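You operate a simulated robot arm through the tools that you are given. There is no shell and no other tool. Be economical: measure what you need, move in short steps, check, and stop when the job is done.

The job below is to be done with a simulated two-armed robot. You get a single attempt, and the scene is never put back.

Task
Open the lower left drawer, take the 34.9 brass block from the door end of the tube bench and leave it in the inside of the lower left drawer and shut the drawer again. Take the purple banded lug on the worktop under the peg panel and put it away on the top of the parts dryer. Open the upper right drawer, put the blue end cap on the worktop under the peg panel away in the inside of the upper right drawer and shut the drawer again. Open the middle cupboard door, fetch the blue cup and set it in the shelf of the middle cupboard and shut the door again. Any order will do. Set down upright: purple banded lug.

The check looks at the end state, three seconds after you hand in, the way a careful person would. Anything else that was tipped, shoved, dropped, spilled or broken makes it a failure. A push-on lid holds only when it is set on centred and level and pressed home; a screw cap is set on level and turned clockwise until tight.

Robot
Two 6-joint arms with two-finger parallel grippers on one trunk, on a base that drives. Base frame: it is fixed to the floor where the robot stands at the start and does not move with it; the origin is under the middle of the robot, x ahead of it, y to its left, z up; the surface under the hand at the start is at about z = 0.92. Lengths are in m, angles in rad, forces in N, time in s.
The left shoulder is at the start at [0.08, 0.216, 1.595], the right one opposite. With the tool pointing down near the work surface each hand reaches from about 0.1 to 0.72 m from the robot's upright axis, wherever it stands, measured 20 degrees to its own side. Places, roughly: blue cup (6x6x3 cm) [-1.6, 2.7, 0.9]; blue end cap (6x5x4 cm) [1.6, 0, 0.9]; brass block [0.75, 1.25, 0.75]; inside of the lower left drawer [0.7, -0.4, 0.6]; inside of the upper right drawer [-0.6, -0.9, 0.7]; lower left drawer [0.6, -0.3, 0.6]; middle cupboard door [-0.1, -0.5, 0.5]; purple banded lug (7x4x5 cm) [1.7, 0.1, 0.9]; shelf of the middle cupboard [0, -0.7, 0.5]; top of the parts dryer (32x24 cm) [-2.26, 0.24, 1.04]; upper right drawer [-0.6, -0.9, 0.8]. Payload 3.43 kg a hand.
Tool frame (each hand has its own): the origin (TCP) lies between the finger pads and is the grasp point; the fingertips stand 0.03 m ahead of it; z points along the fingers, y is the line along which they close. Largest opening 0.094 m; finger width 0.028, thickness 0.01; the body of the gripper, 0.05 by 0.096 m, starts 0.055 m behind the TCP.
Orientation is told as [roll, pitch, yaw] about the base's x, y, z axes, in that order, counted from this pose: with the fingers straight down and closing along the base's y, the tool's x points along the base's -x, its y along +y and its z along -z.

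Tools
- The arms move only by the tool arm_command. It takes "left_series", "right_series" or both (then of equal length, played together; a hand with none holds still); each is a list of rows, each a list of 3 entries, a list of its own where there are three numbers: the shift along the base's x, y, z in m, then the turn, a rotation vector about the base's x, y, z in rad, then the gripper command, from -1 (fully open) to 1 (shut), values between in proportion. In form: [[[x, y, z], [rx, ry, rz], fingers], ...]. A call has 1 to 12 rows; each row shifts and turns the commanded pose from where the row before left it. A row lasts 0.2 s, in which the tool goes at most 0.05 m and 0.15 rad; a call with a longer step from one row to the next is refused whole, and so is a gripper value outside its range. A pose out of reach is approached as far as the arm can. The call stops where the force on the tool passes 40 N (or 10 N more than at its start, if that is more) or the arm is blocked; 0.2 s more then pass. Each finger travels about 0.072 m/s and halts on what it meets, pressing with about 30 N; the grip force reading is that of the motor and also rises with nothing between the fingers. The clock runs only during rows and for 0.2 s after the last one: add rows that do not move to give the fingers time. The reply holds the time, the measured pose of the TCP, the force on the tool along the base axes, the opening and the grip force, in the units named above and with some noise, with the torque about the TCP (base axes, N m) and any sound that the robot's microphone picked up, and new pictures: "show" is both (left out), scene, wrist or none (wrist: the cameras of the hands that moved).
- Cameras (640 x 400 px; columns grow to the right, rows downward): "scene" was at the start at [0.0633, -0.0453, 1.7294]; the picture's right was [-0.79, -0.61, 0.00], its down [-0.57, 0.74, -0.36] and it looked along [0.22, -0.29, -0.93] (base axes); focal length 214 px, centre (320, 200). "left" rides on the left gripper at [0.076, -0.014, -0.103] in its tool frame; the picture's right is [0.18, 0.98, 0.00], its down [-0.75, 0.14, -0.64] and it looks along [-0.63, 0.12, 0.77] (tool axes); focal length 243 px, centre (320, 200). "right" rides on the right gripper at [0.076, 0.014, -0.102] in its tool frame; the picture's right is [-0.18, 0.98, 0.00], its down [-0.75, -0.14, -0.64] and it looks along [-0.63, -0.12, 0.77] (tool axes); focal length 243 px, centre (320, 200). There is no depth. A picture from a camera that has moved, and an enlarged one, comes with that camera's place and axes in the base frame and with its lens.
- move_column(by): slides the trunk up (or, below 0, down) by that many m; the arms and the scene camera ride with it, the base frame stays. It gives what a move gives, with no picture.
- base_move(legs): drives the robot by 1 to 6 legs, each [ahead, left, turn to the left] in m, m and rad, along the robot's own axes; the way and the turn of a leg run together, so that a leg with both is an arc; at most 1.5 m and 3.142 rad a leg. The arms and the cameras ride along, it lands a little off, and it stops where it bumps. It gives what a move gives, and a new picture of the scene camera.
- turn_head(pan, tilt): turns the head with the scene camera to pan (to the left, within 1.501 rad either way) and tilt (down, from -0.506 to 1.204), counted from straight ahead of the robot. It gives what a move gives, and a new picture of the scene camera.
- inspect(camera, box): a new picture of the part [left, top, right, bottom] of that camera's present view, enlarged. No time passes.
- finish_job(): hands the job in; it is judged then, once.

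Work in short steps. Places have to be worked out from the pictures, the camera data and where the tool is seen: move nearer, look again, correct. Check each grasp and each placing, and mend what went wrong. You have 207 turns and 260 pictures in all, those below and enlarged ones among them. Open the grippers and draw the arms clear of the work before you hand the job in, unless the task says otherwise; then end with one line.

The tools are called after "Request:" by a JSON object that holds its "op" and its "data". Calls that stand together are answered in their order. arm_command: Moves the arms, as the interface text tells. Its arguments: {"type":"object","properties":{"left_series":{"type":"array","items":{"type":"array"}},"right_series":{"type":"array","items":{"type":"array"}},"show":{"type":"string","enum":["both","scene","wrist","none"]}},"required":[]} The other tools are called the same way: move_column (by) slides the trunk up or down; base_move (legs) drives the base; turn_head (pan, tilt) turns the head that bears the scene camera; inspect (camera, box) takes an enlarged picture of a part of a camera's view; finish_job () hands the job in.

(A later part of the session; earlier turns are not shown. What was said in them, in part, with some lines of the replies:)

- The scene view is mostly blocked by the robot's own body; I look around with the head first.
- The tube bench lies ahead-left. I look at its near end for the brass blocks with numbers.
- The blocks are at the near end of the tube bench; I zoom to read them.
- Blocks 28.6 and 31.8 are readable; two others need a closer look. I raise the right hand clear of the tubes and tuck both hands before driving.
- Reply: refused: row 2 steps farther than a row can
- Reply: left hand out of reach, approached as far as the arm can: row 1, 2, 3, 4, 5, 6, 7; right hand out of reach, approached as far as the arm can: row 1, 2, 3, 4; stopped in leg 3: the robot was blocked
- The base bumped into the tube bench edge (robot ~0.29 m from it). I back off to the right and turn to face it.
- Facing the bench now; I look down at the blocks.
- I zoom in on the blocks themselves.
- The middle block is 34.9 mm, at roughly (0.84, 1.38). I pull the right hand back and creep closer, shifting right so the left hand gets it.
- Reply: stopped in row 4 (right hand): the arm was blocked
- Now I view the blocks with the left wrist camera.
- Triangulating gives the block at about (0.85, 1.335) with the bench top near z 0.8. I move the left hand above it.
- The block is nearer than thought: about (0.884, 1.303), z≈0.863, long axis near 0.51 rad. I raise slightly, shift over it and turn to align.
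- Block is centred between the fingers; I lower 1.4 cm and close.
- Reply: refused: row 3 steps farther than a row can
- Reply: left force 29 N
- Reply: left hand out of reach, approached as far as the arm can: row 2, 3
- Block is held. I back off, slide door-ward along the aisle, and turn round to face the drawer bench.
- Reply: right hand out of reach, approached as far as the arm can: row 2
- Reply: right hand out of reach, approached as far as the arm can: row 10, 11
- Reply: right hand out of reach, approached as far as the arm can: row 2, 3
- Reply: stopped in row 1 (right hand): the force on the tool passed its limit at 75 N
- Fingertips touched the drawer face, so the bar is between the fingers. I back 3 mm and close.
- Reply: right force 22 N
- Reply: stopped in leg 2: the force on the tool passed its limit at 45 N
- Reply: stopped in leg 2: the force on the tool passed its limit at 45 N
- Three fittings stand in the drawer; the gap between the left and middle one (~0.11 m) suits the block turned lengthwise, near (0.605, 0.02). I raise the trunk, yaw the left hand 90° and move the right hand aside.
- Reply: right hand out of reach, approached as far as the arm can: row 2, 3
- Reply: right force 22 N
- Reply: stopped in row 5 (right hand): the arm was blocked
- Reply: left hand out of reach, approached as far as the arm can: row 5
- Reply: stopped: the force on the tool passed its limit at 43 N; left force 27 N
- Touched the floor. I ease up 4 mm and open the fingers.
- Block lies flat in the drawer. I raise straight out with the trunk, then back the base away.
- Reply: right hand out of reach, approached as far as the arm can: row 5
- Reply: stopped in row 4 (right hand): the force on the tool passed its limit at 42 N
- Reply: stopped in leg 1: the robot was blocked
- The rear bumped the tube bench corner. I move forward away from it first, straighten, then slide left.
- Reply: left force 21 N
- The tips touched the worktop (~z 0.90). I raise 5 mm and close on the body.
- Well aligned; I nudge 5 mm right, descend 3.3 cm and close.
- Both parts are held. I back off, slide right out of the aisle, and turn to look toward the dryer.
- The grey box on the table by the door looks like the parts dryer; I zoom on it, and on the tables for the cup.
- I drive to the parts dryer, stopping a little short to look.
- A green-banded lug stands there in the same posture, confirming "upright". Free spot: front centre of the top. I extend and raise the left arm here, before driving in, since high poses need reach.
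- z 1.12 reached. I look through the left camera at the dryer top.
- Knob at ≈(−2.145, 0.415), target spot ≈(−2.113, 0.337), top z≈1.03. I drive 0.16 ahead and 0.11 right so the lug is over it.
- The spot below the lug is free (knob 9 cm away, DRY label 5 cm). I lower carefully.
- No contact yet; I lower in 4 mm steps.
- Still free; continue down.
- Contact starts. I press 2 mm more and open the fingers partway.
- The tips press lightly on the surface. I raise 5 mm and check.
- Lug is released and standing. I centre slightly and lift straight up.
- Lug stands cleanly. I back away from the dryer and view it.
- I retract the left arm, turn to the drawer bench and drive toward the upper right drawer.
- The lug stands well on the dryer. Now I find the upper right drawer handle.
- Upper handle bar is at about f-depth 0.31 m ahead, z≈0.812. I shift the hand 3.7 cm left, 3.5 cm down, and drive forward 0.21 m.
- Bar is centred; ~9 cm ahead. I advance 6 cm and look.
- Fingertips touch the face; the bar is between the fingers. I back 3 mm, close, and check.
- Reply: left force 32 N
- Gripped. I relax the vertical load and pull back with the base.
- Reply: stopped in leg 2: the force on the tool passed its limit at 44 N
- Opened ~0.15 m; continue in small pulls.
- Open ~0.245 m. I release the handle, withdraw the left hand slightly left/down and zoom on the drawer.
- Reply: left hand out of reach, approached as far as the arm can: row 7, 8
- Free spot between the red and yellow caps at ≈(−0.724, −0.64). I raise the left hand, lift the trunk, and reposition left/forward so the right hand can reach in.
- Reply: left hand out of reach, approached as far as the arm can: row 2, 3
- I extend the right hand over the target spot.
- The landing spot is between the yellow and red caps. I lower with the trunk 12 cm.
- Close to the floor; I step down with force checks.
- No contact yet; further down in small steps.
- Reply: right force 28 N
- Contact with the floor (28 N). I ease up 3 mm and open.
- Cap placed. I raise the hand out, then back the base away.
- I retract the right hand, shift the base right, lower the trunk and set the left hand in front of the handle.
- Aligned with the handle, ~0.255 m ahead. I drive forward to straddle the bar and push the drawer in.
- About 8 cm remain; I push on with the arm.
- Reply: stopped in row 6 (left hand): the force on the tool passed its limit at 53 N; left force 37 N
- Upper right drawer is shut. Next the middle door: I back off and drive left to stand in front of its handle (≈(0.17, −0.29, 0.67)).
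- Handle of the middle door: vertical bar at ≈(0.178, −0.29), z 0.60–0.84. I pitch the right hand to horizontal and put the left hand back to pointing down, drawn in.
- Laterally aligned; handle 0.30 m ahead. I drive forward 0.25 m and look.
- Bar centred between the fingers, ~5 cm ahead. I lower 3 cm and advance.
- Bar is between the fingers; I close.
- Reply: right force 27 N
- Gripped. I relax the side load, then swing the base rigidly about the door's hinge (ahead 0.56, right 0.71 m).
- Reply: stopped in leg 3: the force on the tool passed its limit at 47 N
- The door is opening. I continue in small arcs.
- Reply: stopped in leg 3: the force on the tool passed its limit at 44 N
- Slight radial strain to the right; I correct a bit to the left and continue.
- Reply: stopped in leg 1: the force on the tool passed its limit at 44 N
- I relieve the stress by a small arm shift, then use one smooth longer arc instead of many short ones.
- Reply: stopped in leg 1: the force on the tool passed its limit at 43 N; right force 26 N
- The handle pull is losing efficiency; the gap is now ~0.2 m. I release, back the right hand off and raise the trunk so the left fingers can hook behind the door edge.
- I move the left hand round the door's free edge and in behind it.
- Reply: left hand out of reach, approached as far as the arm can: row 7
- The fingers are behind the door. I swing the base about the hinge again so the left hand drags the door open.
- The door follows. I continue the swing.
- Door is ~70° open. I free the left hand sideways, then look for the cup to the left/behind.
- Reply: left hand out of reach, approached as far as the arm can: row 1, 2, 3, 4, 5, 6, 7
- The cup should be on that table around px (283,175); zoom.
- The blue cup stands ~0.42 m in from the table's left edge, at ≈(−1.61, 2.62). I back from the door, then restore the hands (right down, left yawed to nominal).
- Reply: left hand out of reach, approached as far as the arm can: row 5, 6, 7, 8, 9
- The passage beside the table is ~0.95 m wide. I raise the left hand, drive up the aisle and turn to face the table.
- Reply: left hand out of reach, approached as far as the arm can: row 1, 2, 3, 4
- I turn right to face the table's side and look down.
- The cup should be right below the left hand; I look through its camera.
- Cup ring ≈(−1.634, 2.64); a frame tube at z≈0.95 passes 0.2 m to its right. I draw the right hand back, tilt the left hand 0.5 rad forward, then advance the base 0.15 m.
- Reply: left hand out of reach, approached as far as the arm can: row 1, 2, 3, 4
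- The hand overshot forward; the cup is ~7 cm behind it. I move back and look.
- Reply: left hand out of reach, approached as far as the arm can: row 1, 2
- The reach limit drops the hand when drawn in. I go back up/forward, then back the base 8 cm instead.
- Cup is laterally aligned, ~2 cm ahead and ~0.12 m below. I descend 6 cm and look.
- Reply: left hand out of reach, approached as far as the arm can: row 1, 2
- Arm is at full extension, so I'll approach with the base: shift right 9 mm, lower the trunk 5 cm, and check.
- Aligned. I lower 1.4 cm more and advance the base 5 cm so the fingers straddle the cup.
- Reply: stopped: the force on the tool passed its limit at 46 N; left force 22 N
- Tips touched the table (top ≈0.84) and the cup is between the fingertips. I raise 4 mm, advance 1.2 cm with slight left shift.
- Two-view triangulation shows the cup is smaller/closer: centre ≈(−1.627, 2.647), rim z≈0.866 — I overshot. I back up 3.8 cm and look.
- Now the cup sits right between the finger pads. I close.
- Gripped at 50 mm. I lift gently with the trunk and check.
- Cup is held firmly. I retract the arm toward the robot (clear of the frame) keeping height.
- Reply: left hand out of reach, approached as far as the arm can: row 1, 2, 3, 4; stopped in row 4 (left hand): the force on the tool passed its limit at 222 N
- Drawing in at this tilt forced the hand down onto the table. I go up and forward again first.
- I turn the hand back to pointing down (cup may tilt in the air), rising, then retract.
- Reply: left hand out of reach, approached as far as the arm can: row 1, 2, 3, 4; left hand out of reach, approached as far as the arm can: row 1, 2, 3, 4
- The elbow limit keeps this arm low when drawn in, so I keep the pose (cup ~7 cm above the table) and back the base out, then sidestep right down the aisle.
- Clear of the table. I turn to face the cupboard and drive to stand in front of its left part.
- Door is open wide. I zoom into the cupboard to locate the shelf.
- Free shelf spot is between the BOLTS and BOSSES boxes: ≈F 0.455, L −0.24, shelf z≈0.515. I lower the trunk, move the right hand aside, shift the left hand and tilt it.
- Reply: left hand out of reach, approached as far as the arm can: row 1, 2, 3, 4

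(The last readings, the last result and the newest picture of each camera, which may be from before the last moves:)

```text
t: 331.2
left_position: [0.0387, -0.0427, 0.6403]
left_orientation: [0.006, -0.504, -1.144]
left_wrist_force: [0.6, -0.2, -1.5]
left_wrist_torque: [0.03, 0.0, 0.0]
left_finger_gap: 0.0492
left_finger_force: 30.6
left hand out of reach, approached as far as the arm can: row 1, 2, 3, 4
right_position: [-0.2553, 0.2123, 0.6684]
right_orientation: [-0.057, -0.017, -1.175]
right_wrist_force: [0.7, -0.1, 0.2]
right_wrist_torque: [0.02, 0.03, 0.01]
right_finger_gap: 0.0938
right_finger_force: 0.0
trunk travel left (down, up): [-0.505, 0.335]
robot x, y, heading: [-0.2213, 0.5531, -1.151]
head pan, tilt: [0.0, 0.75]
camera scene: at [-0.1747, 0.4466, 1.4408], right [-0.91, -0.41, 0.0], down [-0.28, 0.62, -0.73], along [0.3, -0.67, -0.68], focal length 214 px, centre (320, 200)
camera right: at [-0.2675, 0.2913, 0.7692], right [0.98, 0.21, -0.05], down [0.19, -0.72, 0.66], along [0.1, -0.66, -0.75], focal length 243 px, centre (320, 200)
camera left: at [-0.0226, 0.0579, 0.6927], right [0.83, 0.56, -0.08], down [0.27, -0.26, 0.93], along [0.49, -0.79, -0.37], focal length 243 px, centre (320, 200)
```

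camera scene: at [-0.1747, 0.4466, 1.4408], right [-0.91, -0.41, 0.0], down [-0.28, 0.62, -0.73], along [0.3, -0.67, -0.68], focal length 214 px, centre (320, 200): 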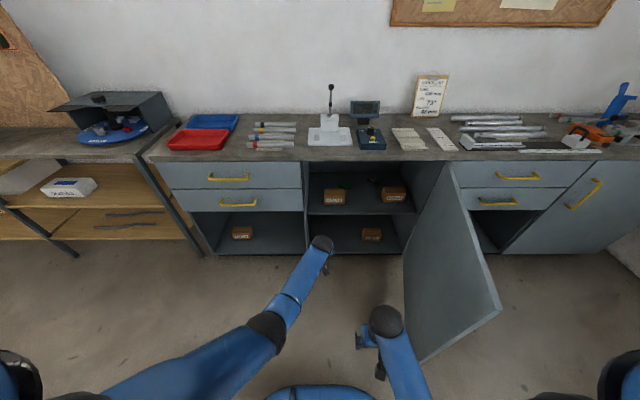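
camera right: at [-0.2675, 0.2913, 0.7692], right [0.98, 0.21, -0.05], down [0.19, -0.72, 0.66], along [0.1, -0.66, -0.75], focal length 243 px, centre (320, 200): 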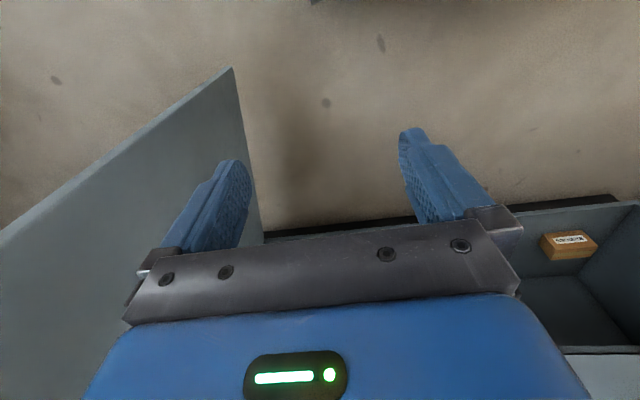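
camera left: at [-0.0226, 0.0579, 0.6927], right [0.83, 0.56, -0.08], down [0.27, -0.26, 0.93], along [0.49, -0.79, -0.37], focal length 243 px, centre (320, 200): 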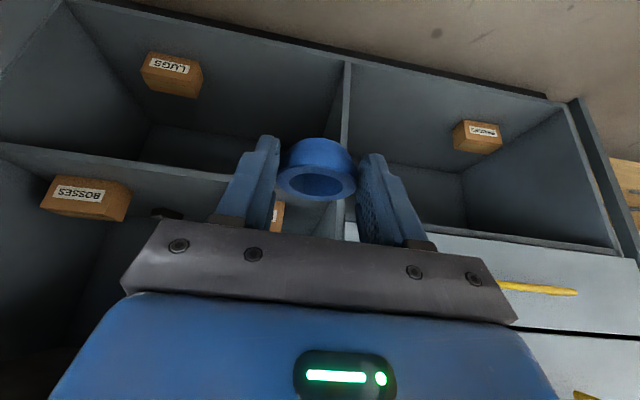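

Shelf front edge is at F≈0.43, z≈0.477; gap between boxes L −0.14…−0.39. The door edge is still near my path, so I move in 0.25 m and push the door further open with the right hand.

Request:
{"op": "base_move", "data": {"legs": [[0.25, 0, 0]]}}

Request:
{"op": "arm_command", "data": {"right_series": [[[-0.041, -0.0186, 0], [0, 0, 0], -1], [[-0.041, -0.0186, 0], [0, 0, 0], -1], [[-0.041, -0.0186, 0], [0, 0, 0], -1], [[-0.041, -0.0186, 0], [0, 0, 0], -1], [[-0.041, -0.0186, 0], [0, 0, 0], -1], [[-0.041, -0.0186, 0], [0, 0, 0], -1], [[-0.041, -0.0186, 0], [0, 0, 0], -1], [[-0.041, -0.0186, 0], [0, 0, 0], -1], [[-0.041, -0.0186, 0], [0, 0, 0], -1]], "show": "scene"}}

```text
t: 333.0
left_position: [0.141, -0.2665, 0.6394]
left_orientation: [0.007, -0.501, -1.143]
left_wrist_force: [-1.0, 0.5, -0.4]
left_wrist_torque: [0.01, 0.01, 0.0]
left_finger_gap: 0.0491
left_finger_force: 29.9
right_position: [-0.1551, -0.0133, 0.6691]
right_orientation: [-0.057, -0.017, -1.172]
right_wrist_force: [-0.2, -0.2, -1.0]
right_wrist_torque: [0.01, 0.01, 0.02]
right_finger_gap: 0.0942
right_finger_force: 0.0
trunk travel left (down, up): [-0.505, 0.335]
robot x, y, heading: [-0.1162, 0.3255, -1.151]
head pan, tilt: [0.0, 0.75]
camera scene: at [-0.0743, 0.2213, 1.4409], right [-0.91, -0.41, 0.0], down [-0.28, 0.62, -0.73], along [0.3, -0.67, -0.68], focal length 214 px, centre (320, 200)
```

scene: 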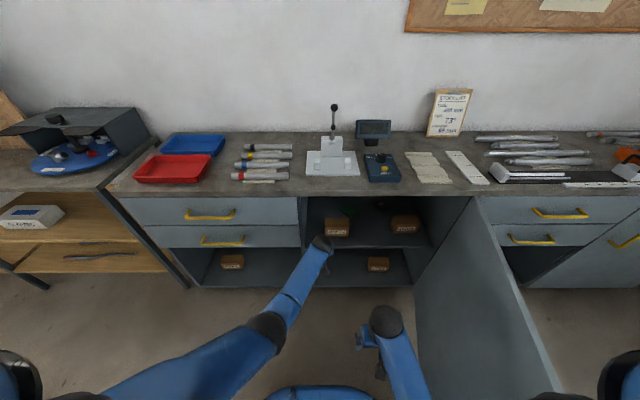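

```text
t: 335.0
left_position: [0.1407, -0.2684, 0.641]
left_orientation: [0.009, -0.5, -1.142]
left_wrist_force: [0.1, 0.9, -0.2]
left_wrist_torque: [0.01, -0.03, -0.01]
left_finger_gap: 0.049
left_finger_force: 29.9
right_position: [-0.5252, -0.1821, 0.6686]
right_orientation: [-0.054, -0.018, -1.175]
right_wrist_force: [-0.6, -0.2, -1.2]
right_wrist_torque: [0.0, -0.01, 0.02]
right_finger_gap: 0.0938
right_finger_force: 0.0
trunk travel left (down, up): [-0.505, 0.335]
robot x, y, heading: [-0.1181, 0.3247, -1.152]
head pan, tilt: [0.0, 0.75]
camera scene: at [-0.0754, 0.2201, 1.4408], right [-0.91, -0.41, 0.0], down [-0.28, 0.62, -0.73], along [0.3, -0.67, -0.68], focal length 214 px, centre (320, 200)
```

scene: 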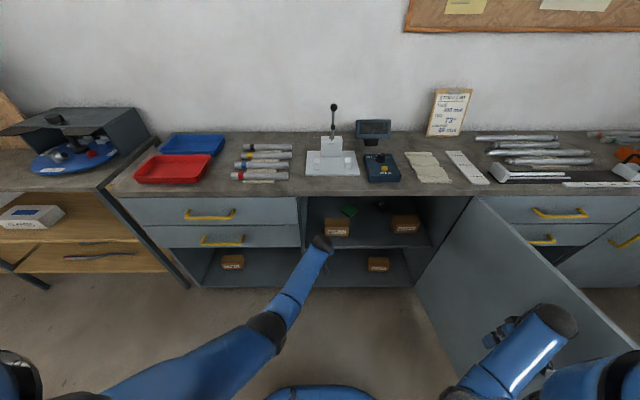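

Door is now past 90°. I draw the right hand back in, and move the base right 0.2 m with the left hand.

Request:
{"op": "arm_command", "data": {"right_series": [[[0.041, 0.0186, 0], [0, 0, 0], -1], [[0.041, 0.0186, 0], [0, 0, 0], -1], [[0.041, 0.0186, 0], [0, 0, 0], -1], [[0.041, 0.0186, 0], [0, 0, 0], -1], [[0.041, 0.0186, 0], [0, 0, 0], -1], [[0.041, 0.0186, 0], [0, 0, 0], -1], [[0.041, 0.0186, 0], [0, 0, 0], -1]], "show": "none"}}

Request:
{"op": "base_move", "data": {"legs": [[0, -0.2, 0.007]]}}

Request:
{"op": "arm_command", "data": {"left_series": [[[-0.036, -0.0165, 0], [0, 0, 0], 1], [[-0.036, -0.0165, 0], [0, 0, 0], 1], [[0, 0, 0], [0, 0, 0], 1]], "show": "wrist"}}

```text
t: 336.6
left_position: [0.1419, -0.2678, 0.6396]
left_orientation: [0.007, -0.505, -1.142]
left_wrist_force: [-0.1, 0.2, -0.9]
left_wrist_torque: [0.0, 0.0, 0.02]
left_finger_gap: 0.0491
left_finger_force: 29.8
right_position: [-0.2367, -0.0499, 0.6706]
right_orientation: [-0.056, -0.017, -1.172]
right_wrist_force: [0.2, -0.8, -0.1]
right_wrist_torque: [0.01, 0.01, -0.02]
right_finger_gap: 0.0942
right_finger_force: 0.0
trunk travel left (down, up): [-0.505, 0.335]
robot x, y, heading: [-0.1171, 0.3278, -1.151]
head pan, tilt: [0.0, 0.75]
```

```text
t: 338.2
left_position: [-0.0376, -0.3474, 0.6397]
left_orientation: [0.007, -0.501, -1.134]
left_wrist_force: [-0.1, -0.5, 0.2]
left_wrist_torque: [0.01, -0.02, -0.01]
left_finger_gap: 0.0488
left_finger_force: 30.3
right_position: [-0.4178, -0.1334, 0.6699]
right_orientation: [-0.056, -0.019, -1.166]
right_wrist_force: [0.4, 0.0, -1.0]
right_wrist_torque: [0.01, 0.03, 0.01]
right_finger_gap: 0.0939
right_finger_force: 0.1
trunk travel left (down, up): [-0.505, 0.335]
robot x, y, heading: [-0.3017, 0.243, -1.145]
head pan, tilt: [0.0, 0.75]
camera scene: at [-0.2553, 0.1394, 1.4409], right [-0.91, -0.41, 0.0], down [-0.28, 0.62, -0.73], along [0.3, -0.67, -0.68], focal length 214 px, centre (320, 200)
```

scene: 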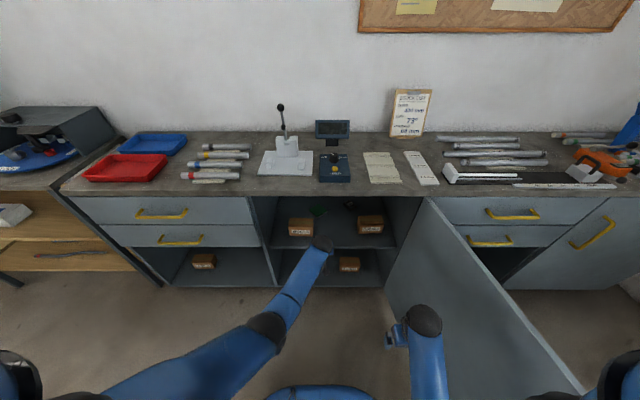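

```text
t: 339.0
left_position: [-0.1092, -0.3805, 0.6414]
left_orientation: [0.007, -0.499, -1.135]
left_wrist_force: [0.0, 1.0, -0.9]
left_wrist_torque: [0.05, 0.02, 0.01]
left_finger_gap: 0.049
left_finger_force: 30.2
right_position: [-0.4171, -0.1347, 0.6692]
right_orientation: [-0.056, -0.018, -1.165]
right_wrist_force: [1.5, 0.8, -0.1]
right_wrist_torque: [-0.02, 0.0, -0.02]
right_finger_gap: 0.0941
right_finger_force: 0.0
trunk travel left (down, up): [-0.505, 0.335]
robot x, y, heading: [-0.3011, 0.2407, -1.141]
head pan, tilt: [0.0, 0.75]
camera left: at [-0.1716, -0.2809, 0.6936], right [0.82, 0.56, -0.08], down [0.27, -0.26, 0.93], along [0.5, -0.78, -0.37], focal length 243 px, centre (320, 200)
```

left: 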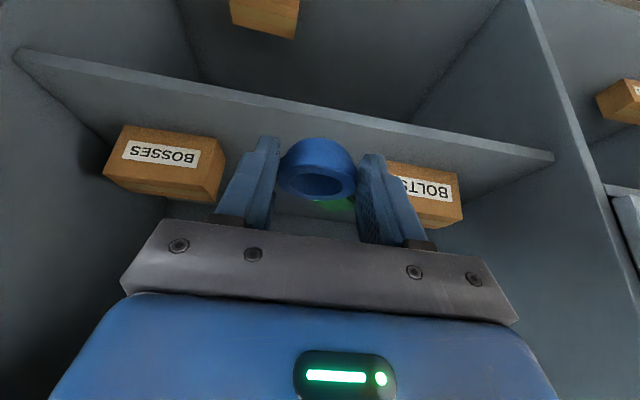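

Centered between the boxes. I lower the trunk 8 cm (so the wrist clears the worktop) and then drive in 0.19 m.

Request:
{"op": "move_column", "data": {"by": -0.08}}

Request:
{"op": "base_move", "data": {"legs": [[0.12, -0.005, 0]]}}

Request:
{"op": "inspect", "data": {"camera": "left", "box": [0, 0, 640, 400]}}

```text
t: 340.1
left_position: [-0.1094, -0.3796, 0.5612]
left_orientation: [0.006, -0.502, -1.135]
left_wrist_force: [-0.5, 0.4, -0.4]
left_wrist_torque: [0.0, -0.02, 0.0]
left_finger_gap: 0.0491
left_finger_force: 29.7
right_position: [-0.4175, -0.1334, 0.5894]
right_orientation: [-0.056, -0.017, -1.166]
right_wrist_force: [-0.7, 0.3, -0.4]
right_wrist_torque: [-0.01, -0.01, -0.02]
right_finger_gap: 0.094
right_finger_force: 0.1
trunk travel left (down, up): [-0.425, 0.415]
robot x, y, heading: [-0.3001, 0.2455, -1.144]
head pan, tilt: [0.0, 0.75]
```

```text
t: 341.4
left_position: [-0.0632, -0.4906, 0.5613]
left_orientation: [0.008, -0.501, -1.135]
left_wrist_force: [0.1, -0.1, -0.3]
left_wrist_torque: [-0.01, -0.02, 0.03]
left_finger_gap: 0.0492
left_finger_force: 30.2
right_position: [-0.3719, -0.2444, 0.5894]
right_orientation: [-0.054, -0.016, -1.165]
right_wrist_force: [-0.4, -0.4, -0.4]
right_wrist_torque: [0.0, 0.01, 0.02]
right_finger_gap: 0.0941
right_finger_force: 0.0
trunk travel left (down, up): [-0.425, 0.415]
robot x, y, heading: [-0.2549, 0.1312, -1.146]
head pan, tilt: [0.0, 0.75]
camera scene: at [-0.2106, 0.0283, 1.3609], right [-0.91, -0.41, 0.0], down [-0.28, 0.62, -0.73], along [0.3, -0.67, -0.68], focal length 214 px, centre (320, 200)
```

scene: 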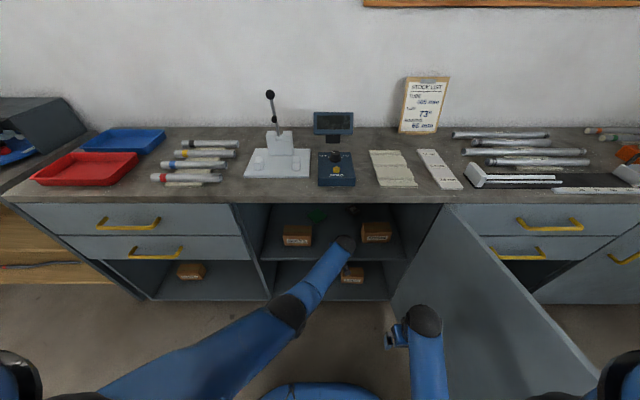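

```text
1.00 times, centred on (320, 200) of left (not enlarged: the box is as wide or as high as the picture)
camera zoom: at [-0.1265, -0.3919, 0.6135], right [0.82, 0.56, -0.08], down [0.27, -0.26, 0.93], along [0.5, -0.78, -0.37], focal length 243 px, centre (320, 200)
```

zoom: 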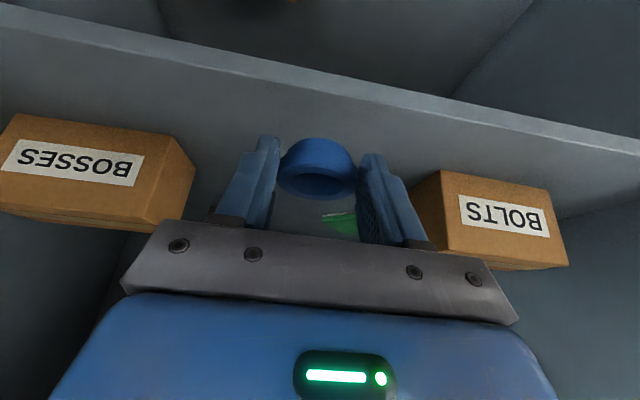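

Shelf front edge is right below the cup now; 8 cm further in is good. I advance.

Request:
{"op": "base_move", "data": {"legs": [[0.08, 0, 0]]}}

Request:
{"op": "inspect", "data": {"camera": "left", "box": [0, 0, 640, 400]}}

```text
t: 342.4
left_position: [-0.0316, -0.5638, 0.5601]
left_orientation: [0.009, -0.5, -1.134]
left_wrist_force: [0.3, 0.4, -0.9]
left_wrist_torque: [-0.01, 0.02, 0.01]
left_finger_gap: 0.0493
left_finger_force: 30.6
right_position: [-0.3377, -0.3165, 0.5896]
right_orientation: [-0.056, -0.018, -1.164]
right_wrist_force: [-0.1, 0.1, 0.1]
right_wrist_torque: [0.01, 0.02, -0.05]
right_finger_gap: 0.0941
right_finger_force: 0.1
trunk travel left (down, up): [-0.425, 0.415]
robot x, y, heading: [-0.2239, 0.0574, -1.144]
head pan, tilt: [0.0, 0.75]
camera scene: at [-0.1774, -0.0444, 1.3608], right [-0.91, -0.41, 0.0], down [-0.28, 0.62, -0.73], along [0.3, -0.67, -0.68], focal length 214 px, centre (320, 200)
```

scene: 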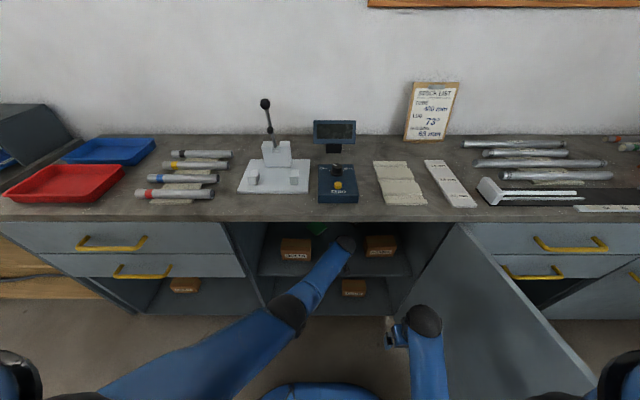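

```text
1.00 times, centred on (320, 200) of left (not enlarged: the box is as wide or as high as the picture)
camera zoom: at [-0.0934, -0.4641, 0.6131], right [0.82, 0.56, -0.08], down [0.27, -0.26, 0.93], along [0.5, -0.78, -0.37], focal length 243 px, centre (320, 200)
```

zoom: 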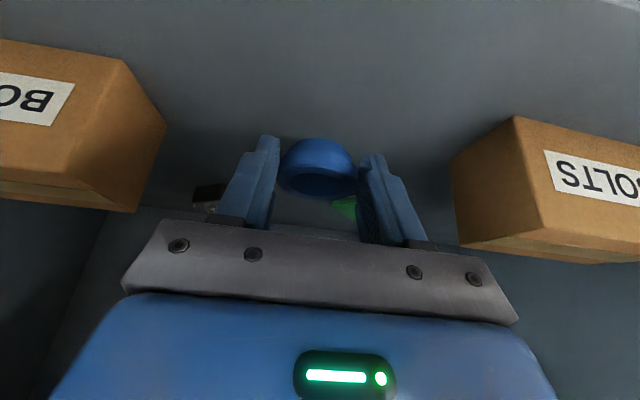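

In position. I lower with the trunk, watching force.

Request:
{"op": "move_column", "data": {"by": -0.025}}

Request:
{"op": "move_column", "data": {"by": -0.008}}

```text
t: 343.1
left_position: [-0.0303, -0.5634, 0.5359]
left_orientation: [0.009, -0.501, -1.135]
left_wrist_force: [0.3, 0.8, -0.1]
left_wrist_torque: [0.01, 0.0, -0.03]
left_finger_gap: 0.049
left_finger_force: 29.8
right_position: [-0.3396, -0.3173, 0.5651]
right_orientation: [-0.057, -0.018, -1.166]
right_wrist_force: [-0.2, -0.4, 0.3]
right_wrist_torque: [0.0, -0.04, 0.0]
right_finger_gap: 0.0938
right_finger_force: 0.0
trunk travel left (down, up): [-0.4, 0.44]
robot x, y, heading: [-0.2219, 0.0613, -1.143]
head pan, tilt: [0.0, 0.75]
```

```text
t: 343.7
left_position: [-0.0318, -0.5638, 0.528]
left_orientation: [0.011, -0.501, -1.134]
left_wrist_force: [0.0, 0.9, -0.8]
left_wrist_torque: [0.01, 0.03, 0.0]
left_finger_gap: 0.0492
left_finger_force: 30.2
right_position: [-0.3386, -0.3164, 0.5563]
right_orientation: [-0.057, -0.017, -1.165]
right_wrist_force: [0.7, -0.1, -0.6]
right_wrist_torque: [-0.04, 0.01, 0.0]
right_finger_gap: 0.094
right_finger_force: 0.1
trunk travel left (down, up): [-0.392, 0.448]
robot x, y, heading: [-0.2218, 0.0612, -1.138]
head pan, tilt: [0.0, 0.75]
```

No contact yet; two more small steps.

Request:
{"op": "move_column", "data": {"by": -0.006}}

Request:
{"op": "move_column", "data": {"by": -0.004}}

Request:
{"op": "inspect", "data": {"camera": "left", "box": [160, 60, 480, 260]}}

```text
t: 344.3
left_position: [-0.0315, -0.5628, 0.5212]
left_orientation: [0.009, -0.501, -1.135]
left_wrist_force: [0.1, -0.5, 0.4]
left_wrist_torque: [-0.03, -0.03, -0.02]
left_finger_gap: 0.0492
left_finger_force: 30.0
right_position: [-0.3379, -0.3154, 0.5512]
right_orientation: [-0.056, -0.017, -1.165]
right_wrist_force: [-0.3, 0.3, 0.3]
right_wrist_torque: [0.0, 0.01, -0.01]
right_finger_gap: 0.094
right_finger_force: 0.1
trunk travel left (down, up): [-0.386, 0.454]
robot x, y, heading: [-0.2262, 0.0601, -1.142]
head pan, tilt: [0.0, 0.75]
```

```text
t: 344.8
left_position: [-0.0314, -0.5635, 0.5215]
left_orientation: [0.005, -0.507, -1.132]
left_wrist_force: [1.0, 2.6, 15.4]
left_wrist_torque: [-0.32, -0.03, 0.06]
left_finger_gap: 0.0489
left_finger_force: 30.5
right_position: [-0.3391, -0.3165, 0.5489]
right_orientation: [-0.056, -0.019, -1.165]
right_wrist_force: [-0.3, 0.2, -0.4]
right_wrist_torque: [0.02, -0.01, 0.0]
right_finger_gap: 0.0941
right_finger_force: 0.1
trunk travel left (down, up): [-0.382, 0.458]
robot x, y, heading: [-0.225, 0.0616, -1.142]
head pan, tilt: [0.0, 0.75]
```

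```text
2.00 times, centred on (320, 160) of left
camera zoom: at [-0.0937, -0.4642, 0.5734], right [0.82, 0.56, -0.08], down [0.27, -0.26, 0.93], along [0.5, -0.79, -0.36], focal length 485 px, centre (320, 280)
```

zoom: 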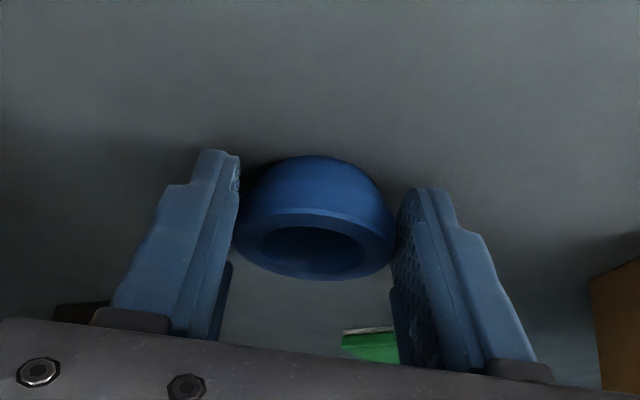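

Contact (15 N): the cup is on the shelf. I open the fingers.

Request:
{"op": "arm_command", "data": {"left_series": [[[0, 0, 0.001], [0, 0, 0], 0.2], [[0, 0, 0], [0, 0, 0], -0.2], [[0, 0, 0], [0, 0, 0], -0.7], [[0, 0, 0], [0, 0, 0], -1], [[0, 0, 0], [0, 0, 0], -1]], "show": "wrist"}}

```text
t: 345.8
left_position: [-0.0246, -0.5604, 0.5226]
left_orientation: [0.011, -0.503, -1.132]
left_wrist_force: [3.2, 14.4, 16.0]
left_wrist_torque: [0.15, 0.62, -0.47]
left_finger_gap: 0.0889
left_finger_force: 0.0
right_position: [-0.3374, -0.3145, 0.547]
right_orientation: [-0.057, -0.019, -1.162]
right_wrist_force: [0.4, -0.1, -0.2]
right_wrist_torque: [-0.01, -0.01, -0.01]
right_finger_gap: 0.0939
right_finger_force: 0.1
trunk travel left (down, up): [-0.382, 0.458]
robot x, y, heading: [-0.2237, 0.0617, -1.134]
head pan, tilt: [0.0, 0.75]
stopped in row 4 (left hand): the force on the tool passed its limit at 70 N (the readings are from after the stop); the commanded pose is now the measured one
camera left: at [-0.0896, -0.462, 0.574], right [0.82, 0.57, -0.08], down [0.27, -0.26, 0.93], along [0.51, -0.78, -0.37], focal length 243 px, centre (320, 200)
```

left: 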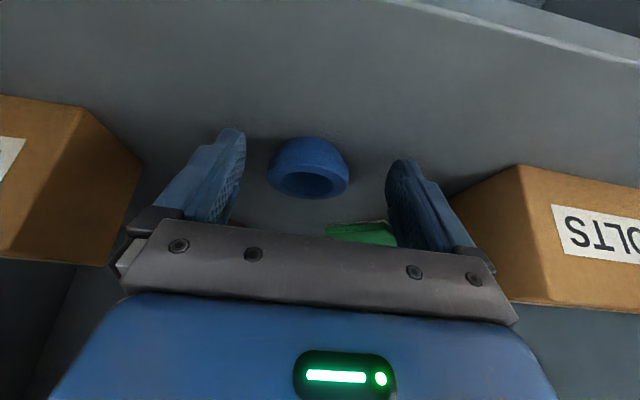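

Released; the cup stands on the shelf. I raise 3 cm with the trunk, then back out.

Request:
{"op": "move_column", "data": {"by": 0.035}}

Request:
{"op": "inspect", "data": {"camera": "left", "box": [0, 0, 640, 400]}}

```text
t: 346.6
left_position: [-0.0267, -0.562, 0.5536]
left_orientation: [0.014, -0.498, -1.131]
left_wrist_force: [0.1, -0.5, 0.6]
left_wrist_torque: [-0.01, -0.01, 0.02]
left_finger_gap: 0.0941
left_finger_force: 0.1
right_position: [-0.3377, -0.3161, 0.5815]
right_orientation: [-0.055, -0.018, -1.162]
right_wrist_force: [0.3, 0.4, 0.4]
right_wrist_torque: [0.0, 0.01, -0.01]
right_finger_gap: 0.094
right_finger_force: 0.1
trunk travel left (down, up): [-0.417, 0.423]
robot x, y, heading: [-0.2224, 0.0617, -1.143]
head pan, tilt: [0.0, 0.75]
```

```text
1.00 times, centred on (320, 200) of left (not enlarged: the box is as wide or as high as the picture)
camera zoom: at [-0.0895, -0.4635, 0.6062], right [0.82, 0.57, -0.08], down [0.27, -0.26, 0.93], along [0.51, -0.78, -0.37], focal length 243 px, centre (320, 200)
```

zoom: 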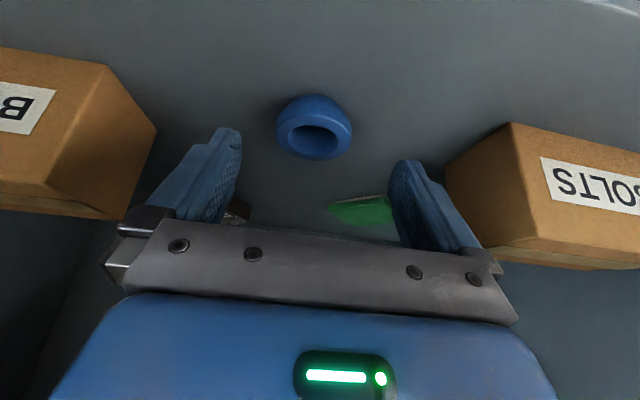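

The cup stands upright on the shelf, boxes untouched. I back out.

Request:
{"op": "base_move", "data": {"legs": [[-0.3, 0, 0]]}}

Request:
{"op": "inspect", "data": {"camera": "scene", "box": [220, 180, 460, 330]}}

```text
t: 348.6
left_position: [-0.1503, -0.2888, 0.5541]
left_orientation: [0.011, -0.501, -1.127]
left_wrist_force: [-0.3, 0.0, -0.6]
left_wrist_torque: [-0.02, 0.01, 0.02]
left_finger_gap: 0.0942
left_finger_force: 0.0
right_position: [-0.4627, -0.0448, 0.5817]
right_orientation: [-0.056, -0.017, -1.159]
right_wrist_force: [0.3, 0.5, -0.3]
right_wrist_torque: [0.02, -0.02, 0.0]
right_finger_gap: 0.0938
right_finger_force: 0.1
trunk travel left (down, up): [-0.417, 0.423]
robot x, y, heading: [-0.3477, 0.3361, -1.135]
head pan, tilt: [0.0, 0.75]
camera scene: at [-0.3023, 0.2296, 1.3529], right [-0.91, -0.42, 0.0], down [-0.29, 0.62, -0.73], along [0.31, -0.66, -0.68], focal length 214 px, centre (320, 200)
```

scene: 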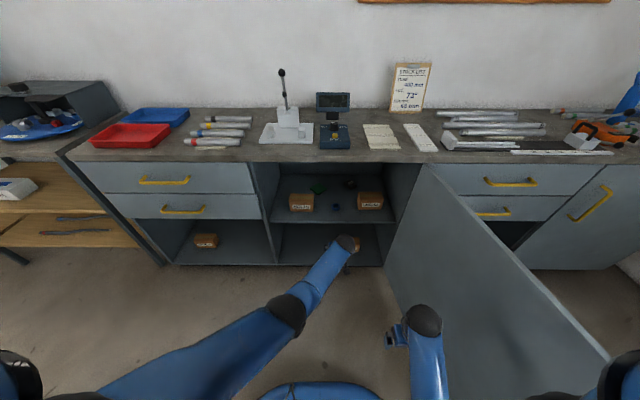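

```text
2.67 times, centred on (340, 255) of scene
camera zoom: at [-0.3023, 0.2296, 1.3529], right [-0.91, -0.42, 0.0], down [-0.29, 0.62, -0.73], along [0.31, -0.66, -0.68], focal length 572 px, centre (267, 53)
```

zoom: 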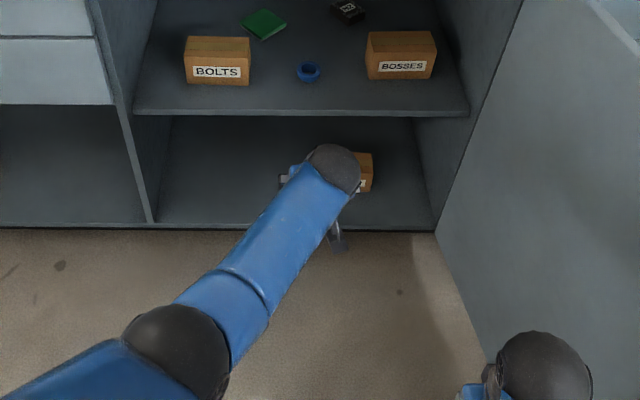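

The cup is on the shelf. Now the door: I close the fingers, back away and drive round to the door's outer side to push it shut.

Request:
{"op": "base_move", "data": {"legs": [[-0.35, 0, 0], [0, -1.27, 0], [0, 0, 1.65]]}}

Request:
{"op": "arm_command", "data": {"left_series": [[[0, 0, 0], [0, 0, 0], 0], [[0, 0, 0], [0, 0, 0], 1], [[0, 0, 0], [0, 0, 0], 1], [[0, 0, 0], [0, 0, 0], 1], [[0, 0, 0], [0, 0, 0], 1]], "show": "scene"}}

```text
t: 353.4
left_position: [-0.645, -0.1319, 0.5524]
left_orientation: [0.034, -0.496, -1.117]
left_wrist_force: [18.4, 9.8, 6.9]
left_wrist_torque: [-0.29, 0.34, 0.32]
left_finger_gap: 0.0822
left_finger_force: 0.0
right_position: [-0.9687, 0.1065, 0.5804]
right_orientation: [-0.05, -0.021, -1.152]
right_wrist_force: [-0.8, -0.4, -0.4]
right_wrist_torque: [0.0, -0.04, 0.0]
right_finger_gap: 0.0941
right_finger_force: 0.1
trunk travel left (down, up): [-0.417, 0.423]
robot x, y, heading: [-0.8531, 0.4844, -1.133]
head pan, tilt: [0.0, 0.75]
stopped in leg 2: the force on the tool passed its limit at 53 N (the readings are from after the stop); the commanded pose is now the measured one
camera scene: at [-0.8143, 0.3825, 1.3529], right [-0.9, -0.43, 0.0], down [-0.29, 0.62, -0.73], along [0.32, -0.66, -0.68], focal length 214 px, centre (320, 200)
```

scene: 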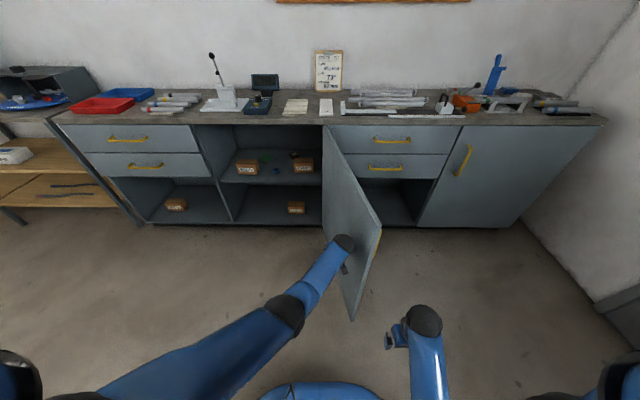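

```text
t: 354.6
left_position: [-0.6482, -0.1328, 0.5519]
left_orientation: [0.025, -0.495, -1.119]
left_wrist_force: [-0.4, -0.8, -0.2]
left_wrist_torque: [-0.03, 0.04, 0.0]
left_finger_gap: 0.0
left_finger_force: 29.6
right_position: [-0.9674, 0.1085, 0.5813]
right_orientation: [-0.056, -0.02, -1.155]
right_wrist_force: [-1.0, 0.1, 0.9]
right_wrist_torque: [0.0, 0.01, -0.02]
right_finger_gap: 0.0939
right_finger_force: 0.0
trunk travel left (down, up): [-0.417, 0.423]
robot x, y, heading: [-0.8563, 0.4893, -1.127]
head pan, tilt: [0.0, 0.75]
camera scene: at [-0.8092, 0.3826, 1.3529], right [-0.91, -0.42, 0.0], down [-0.29, 0.62, -0.73], along [0.31, -0.66, -0.68], focal length 214 px, centre (320, 200)
```

scene: 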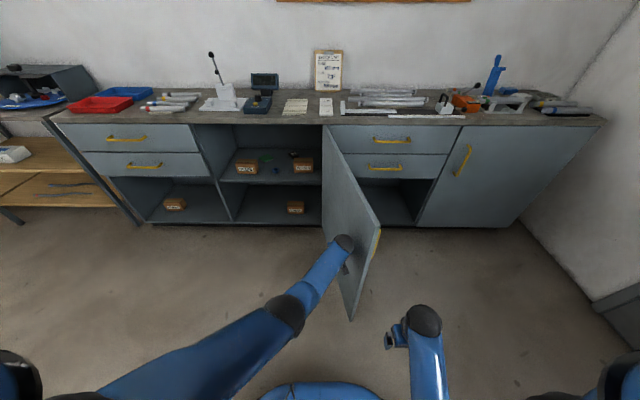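

The hand touched the door's inner side in passing. I back further before sliding right, then turn.

Request:
{"op": "base_move", "data": {"legs": [[-0.4, 0.03, 0], [0, -0.78, 0], [0, 0, 1.65], [0, -0.5, 0]]}}

```text
t: 367.4
left_position: [-0.8552, 0.3563, 0.5512]
left_orientation: [0.025, -0.496, 0.54]
left_wrist_force: [-0.1, 0.3, 0.0]
left_wrist_torque: [0.01, 0.0, 0.01]
left_finger_gap: 0.0
left_finger_force: 30.1
right_position: [-1.0675, 0.0186, 0.5825]
right_orientation: [-0.053, -0.018, 0.503]
right_wrist_force: [0.0, -1.0, -0.7]
right_wrist_torque: [0.0, 0.0, 0.02]
right_finger_gap: 0.0942
right_finger_force: 0.1
trunk travel left (down, up): [-0.417, 0.423]
robot x, y, heading: [-1.4543, 0.0936, 0.527]
head pan, tilt: [0.0, 0.75]
camera scene: at [-1.356, 0.1505, 1.3529], right [0.5, -0.86, 0.0], down [-0.59, -0.34, -0.73], along [0.63, 0.37, -0.68], focal length 214 px, centre (320, 200)
```

scene: 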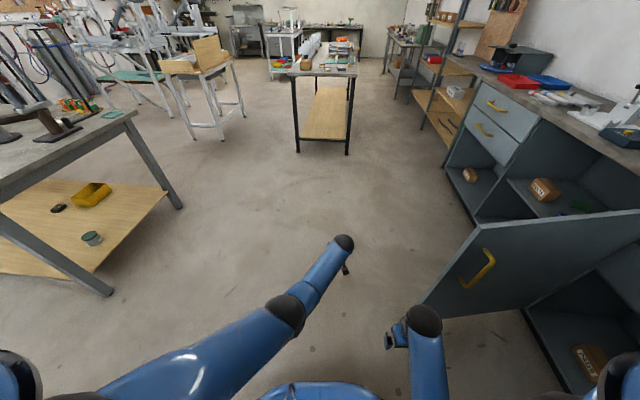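

I back a bit, sidestep right so the left fist faces the door's outer side, then push forward.

Request:
{"op": "base_move", "data": {"legs": [[-0.25, 0, 0], [0, -0.52, 0]]}}

```text
t: 371.9
left_position: [-0.8072, -0.2187, 0.5518]
left_orientation: [0.024, -0.496, 0.54]
left_wrist_force: [-0.4, 0.1, 0.6]
left_wrist_torque: [-0.02, 0.02, 0.0]
left_finger_gap: 0.0
left_finger_force: 30.0
right_position: [-1.0176, -0.5594, 0.5819]
right_orientation: [-0.055, -0.018, 0.508]
right_wrist_force: [0.0, -0.5, -0.2]
right_wrist_torque: [0.01, 0.01, -0.02]
right_finger_gap: 0.0941
right_finger_force: 0.1
trunk travel left (down, up): [-0.417, 0.423]
robot x, y, heading: [-1.4057, -0.4823, 0.53]
head pan, tilt: [0.0, 0.75]
camera scene: at [-1.3075, -0.4266, 1.3529], right [0.5, -0.86, 0.0], down [-0.59, -0.34, -0.73], along [0.63, 0.37, -0.68], focal length 214 px, centre (320, 200)
```

scene: 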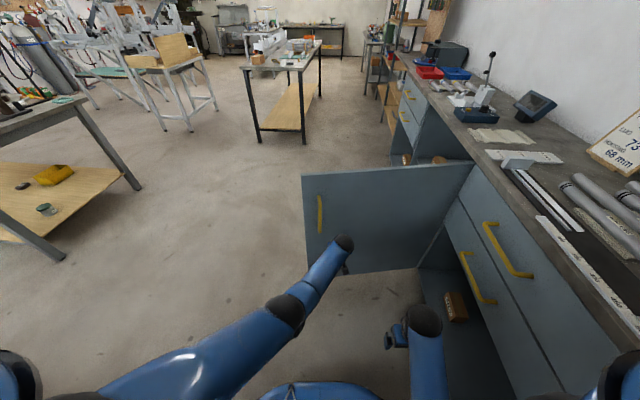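

The fist faces the door's outer side. I push: 0.1 m ahead, then swing about the hinge.

Request:
{"op": "base_move", "data": {"legs": [[0.1, 0, 0], [0.18, 0.233, -0.3], [0.18, 0.233, -0.3]]}}

```text
t: 376.3
left_position: [-0.434, -0.0266, 0.551]
left_orientation: [0.023, -0.496, -0.062]
left_wrist_force: [1.9, -16.8, -0.2]
left_wrist_torque: [0.92, 0.11, 0.21]
left_finger_gap: 0.0
left_finger_force: 29.6
right_position: [-0.7999, -0.1851, 0.5817]
right_orientation: [-0.053, -0.018, -0.096]
right_wrist_force: [-0.3, -0.6, 0.7]
right_wrist_torque: [-0.02, 0.0, 0.0]
right_finger_gap: 0.0942
right_finger_force: 0.2
trunk travel left (down, up): [-0.417, 0.423]
robot x, y, heading: [-1.0797, 0.0967, -0.074]
head pan, tilt: [0.0, 0.75]
camera scene: at [-0.9633, 0.0865, 1.3528], right [-0.07, -1.0, 0.0], down [-0.68, 0.05, -0.73], along [0.73, -0.05, -0.68], focal length 214 px, centre (320, 200)
```

scene: 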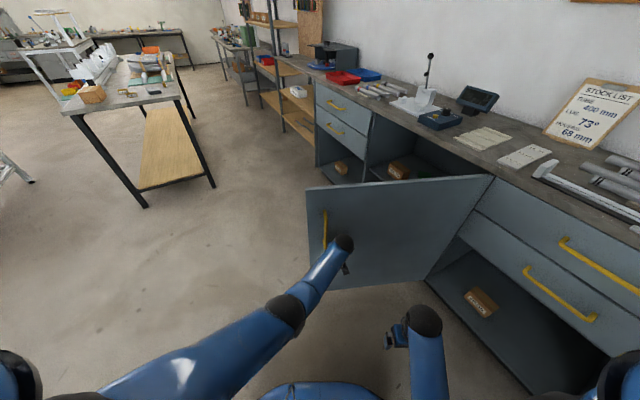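

The door follows. I relieve the side contact and continue the swing.

Request:
{"op": "base_move", "data": {"legs": [[0, -0.025, 0], [0.195, 0.207, -0.3], [0.13, 0.138, -0.2]]}}

```text
t: 379.8
left_position: [-0.1622, -0.1225, 0.5516]
left_orientation: [0.021, -0.494, -0.563]
left_wrist_force: [0.5, -0.1, -0.2]
left_wrist_torque: [-0.02, 0.03, 0.0]
left_finger_gap: 0.0
left_finger_force: 30.2
right_position: [-0.558, -0.0856, 0.581]
right_orientation: [-0.054, -0.019, -0.597]
right_wrist_force: [0.4, 0.2, 0.5]
right_wrist_torque: [0.0, 0.01, 0.02]
right_finger_gap: 0.0939
right_finger_force: 0.2
trunk travel left (down, up): [-0.417, 0.423]
robot x, y, heading: [-0.6648, 0.2944, -0.573]
head pan, tilt: [0.0, 0.75]
camera scene: at [-0.5701, 0.2316, 1.3529], right [-0.54, -0.84, 0.0], down [-0.57, 0.37, -0.73], along [0.61, -0.4, -0.68], focal length 214 px, centre (320, 200)
```

scene: 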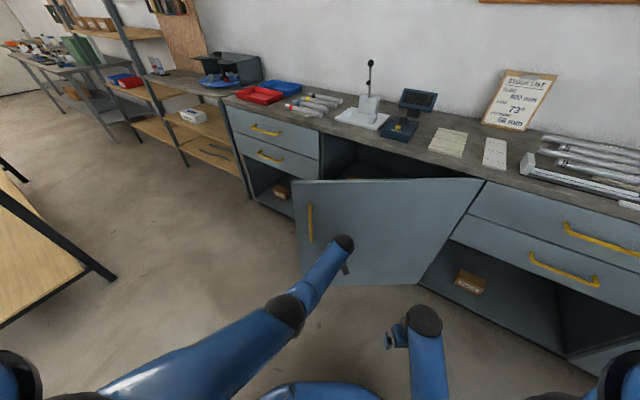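

Door ~30° open still. Continue.

Request:
{"op": "base_move", "data": {"legs": [[0.19, 0.2, -0.3], [0.1, 0.1, -0.15]]}}

```text
t: 382.7
left_position: [0.0201, -0.2982, 0.5514]
left_orientation: [0.022, -0.495, -1.011]
left_wrist_force: [-0.1, -1.2, 0.0]
left_wrist_torque: [-0.02, 0.01, 0.02]
left_finger_gap: 0.0
left_finger_force: 29.7
right_position: [-0.321, -0.0937, 0.582]
right_orientation: [-0.055, -0.017, -1.046]
right_wrist_force: [0.8, -0.2, 1.3]
right_wrist_torque: [0.04, 0.0, 0.01]
right_finger_gap: 0.0937
right_finger_force: 0.0
trunk travel left (down, up): [-0.417, 0.423]
robot x, y, heading: [-0.2543, 0.2924, -1.022]
head pan, tilt: [0.0, 0.75]
camera scene: at [-0.1945, 0.1972, 1.3529], right [-0.85, -0.52, 0.0], down [-0.36, 0.58, -0.73], along [0.38, -0.62, -0.68], focal length 214 px, centre (320, 200)
```

scene: 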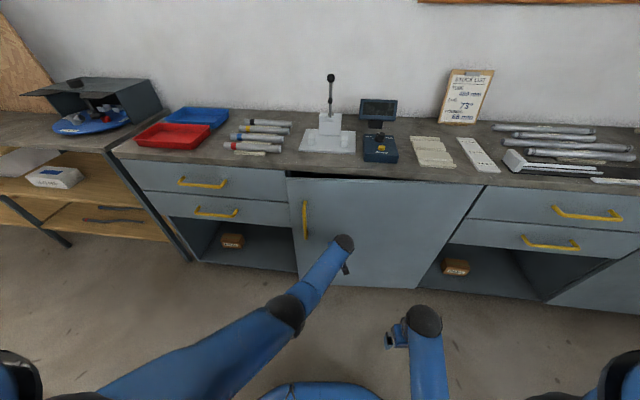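

Nearly shut. I push straight ahead in small steps until it seats.

Request:
{"op": "base_move", "data": {"legs": [[0.04, 0, -0.06], [0.04, 0, -0.06], [0.03, 0, 0]]}}

Request:
{"op": "inspect", "data": {"camera": "scene", "box": [220, 150, 540, 350]}}

```text
t: 384.2
left_position: [-0.0165, -0.392, 0.5488]
left_orientation: [0.032, -0.478, -1.13]
left_wrist_force: [0.2, 0.0, 0.2]
left_wrist_torque: [-0.01, 0.01, 0.02]
left_finger_gap: 0.0
left_finger_force: 30.1
right_position: [-0.3312, -0.153, 0.5813]
right_orientation: [-0.051, -0.018, -1.167]
right_wrist_force: [-0.8, -0.2, 0.2]
right_wrist_torque: [0.04, -0.01, 0.02]
right_finger_gap: 0.0939
right_finger_force: 0.0
trunk travel left (down, up): [-0.417, 0.423]
robot x, y, heading: [-0.216, 0.2253, -1.141]
head pan, tilt: [0.0, 0.75]
stopped in leg 2: the force on the tool passed its limit at 207 N (the readings are from after the stop); the commanded pose is now the measured one
camera scene: at [-0.1684, 0.1196, 1.3527], right [-0.91, -0.42, 0.0], down [-0.28, 0.62, -0.73], along [0.3, -0.66, -0.68], focal length 214 px, centre (320, 200)
```

scene: 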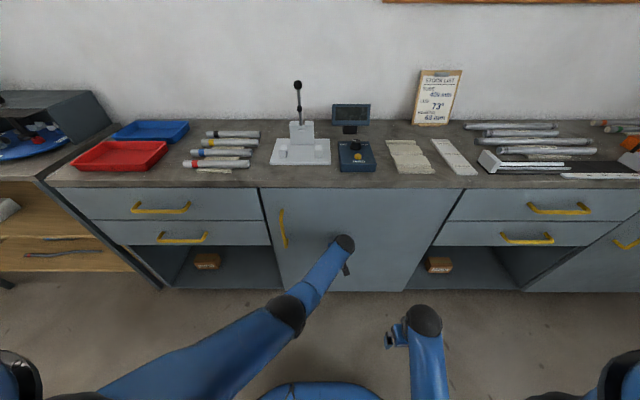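

```text
2.00 times, centred on (380, 250) of scene
camera zoom: at [-0.1684, 0.1196, 1.3527], right [-0.91, -0.42, 0.0], down [-0.28, 0.62, -0.73], along [0.3, -0.66, -0.68], focal length 429 px, centre (200, 100)
```

zoom: 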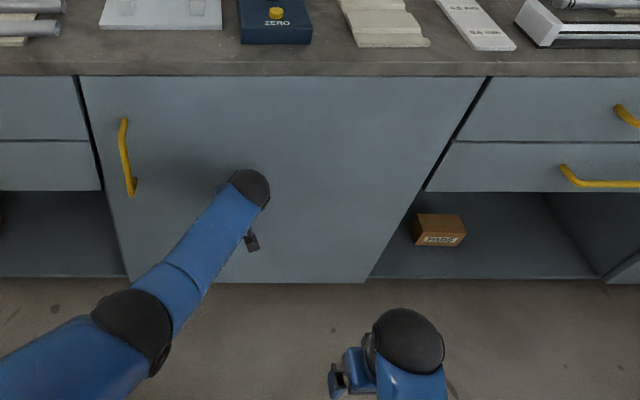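

The door looks shut. I back away, open the grippers and inspect the bench.

Request:
{"op": "base_move", "data": {"legs": [[-0.4, 0, 0]]}}

Request:
{"op": "arm_command", "data": {"left_series": [[[0, 0, 0], [0, 0, 0], 0], [[0, 0, 0], [0, 0, 0], -1], [[0, 0, 0], [0, 0, 0], -1], [[0, 0, 0], [0, 0, 0], -1], [[0, 0, 0], [0, 0, 0], -1]], "show": "scene"}}

Request:
{"op": "inspect", "data": {"camera": "scene", "box": [120, 130, 440, 330]}}

Request:
{"op": "inspect", "data": {"camera": "scene", "box": [400, 120, 640, 270]}}

```text
t: 386.7
left_position: [-0.1814, -0.0321, 0.5507]
left_orientation: [0.032, -0.477, -1.131]
left_wrist_force: [-0.1, -0.3, 0.5]
left_wrist_torque: [0.01, -0.01, -0.02]
left_finger_gap: 0.0003
left_finger_force: 29.7
right_position: [-0.494, 0.2076, 0.5825]
right_orientation: [-0.053, -0.02, -1.166]
right_wrist_force: [0.1, -0.6, 0.4]
right_wrist_torque: [0.02, -0.01, -0.03]
right_finger_gap: 0.094
right_finger_force: 0.0
trunk travel left (down, up): [-0.417, 0.423]
robot x, y, heading: [-0.3798, 0.5833, -1.142]
head pan, tilt: [0.0, 0.75]
camera scene: at [-0.3333, 0.4804, 1.3529], right [-0.91, -0.41, 0.0], down [-0.28, 0.62, -0.73], along [0.3, -0.67, -0.68], focal length 214 px, centre (320, 200)
```

scene: 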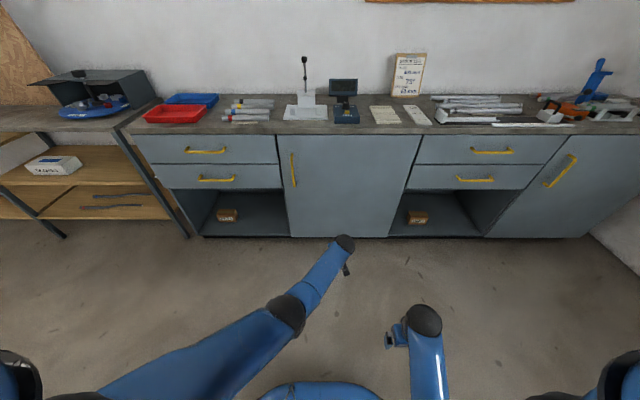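

```text
t: 387.9
left_position: [-0.1817, -0.0321, 0.5499]
left_orientation: [0.032, -0.477, -1.129]
left_wrist_force: [-0.4, 0.8, -0.3]
left_wrist_torque: [0.0, 0.0, 0.01]
left_finger_gap: 0.0941
left_finger_force: 0.0
right_position: [-0.494, 0.2074, 0.5818]
right_orientation: [-0.053, -0.018, -1.166]
right_wrist_force: [-0.2, 0.1, -0.4]
right_wrist_torque: [0.0, 0.0, -0.02]
right_finger_gap: 0.0938
right_finger_force: 0.0
trunk travel left (down, up): [-0.417, 0.423]
robot x, y, heading: [-0.3788, 0.5845, -1.146]
head pan, tilt: [0.0, 0.75]
camera scene: at [-0.3332, 0.4801, 1.3529], right [-0.91, -0.41, 0.0], down [-0.28, 0.62, -0.73], along [0.3, -0.67, -0.68], focal length 214 px, centre (320, 200)
```

scene: 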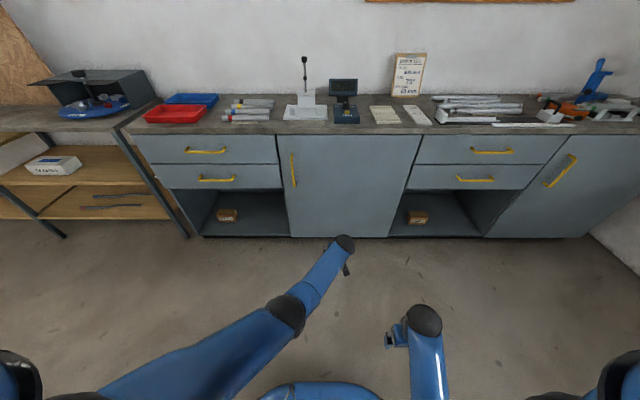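

```text
2.00 times, centred on (280, 230) of scene
camera zoom: at [-0.3332, 0.4801, 1.3529], right [-0.91, -0.41, 0.0], down [-0.28, 0.62, -0.73], along [0.3, -0.67, -0.68], focal length 429 px, centre (400, 140)
```

zoom: 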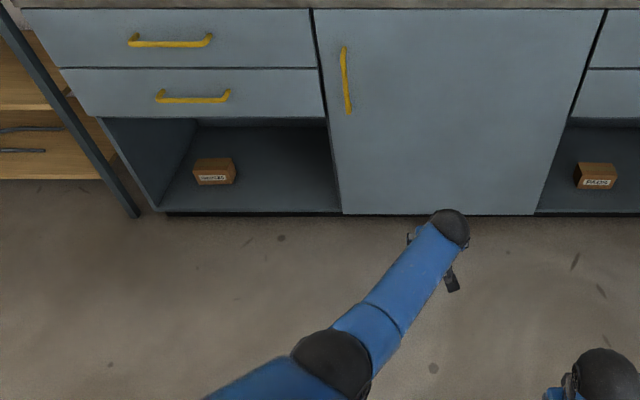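

```text
2.67 times, centred on (520, 195) of scene
camera zoom: at [-0.3332, 0.4801, 1.3529], right [-0.91, -0.41, 0.0], down [-0.28, 0.62, -0.73], along [0.3, -0.67, -0.68], focal length 572 px, centre (-213, 213)
```

zoom: 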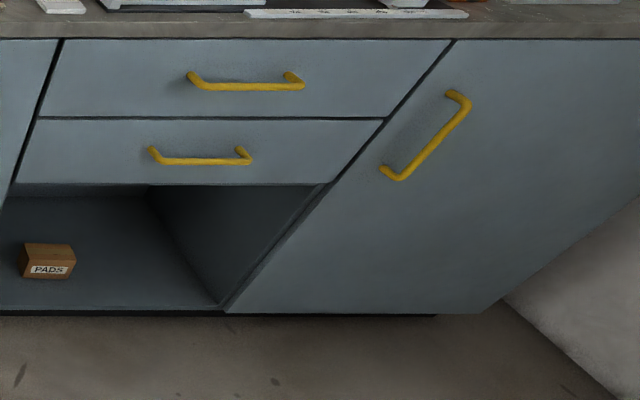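

Drawers and door are all shut, the grippers are open and the arms are clear of the work. I hand the job in.

Request:
{"op": "finish_job", "data": {}}

```text
The job is handed in.
```

All four items are put away and the job is handed in: the 34.9 block is in the lower left drawer, the lug is upright on the parts dryer, the end cap is in the upper right drawer, and the cup is on the middle cupboard shelf. Both drawers and the door are shut. The door shut hard (207 N) and I didn't reopen it to check the cup, and early on the base bumped the tube bench twice.
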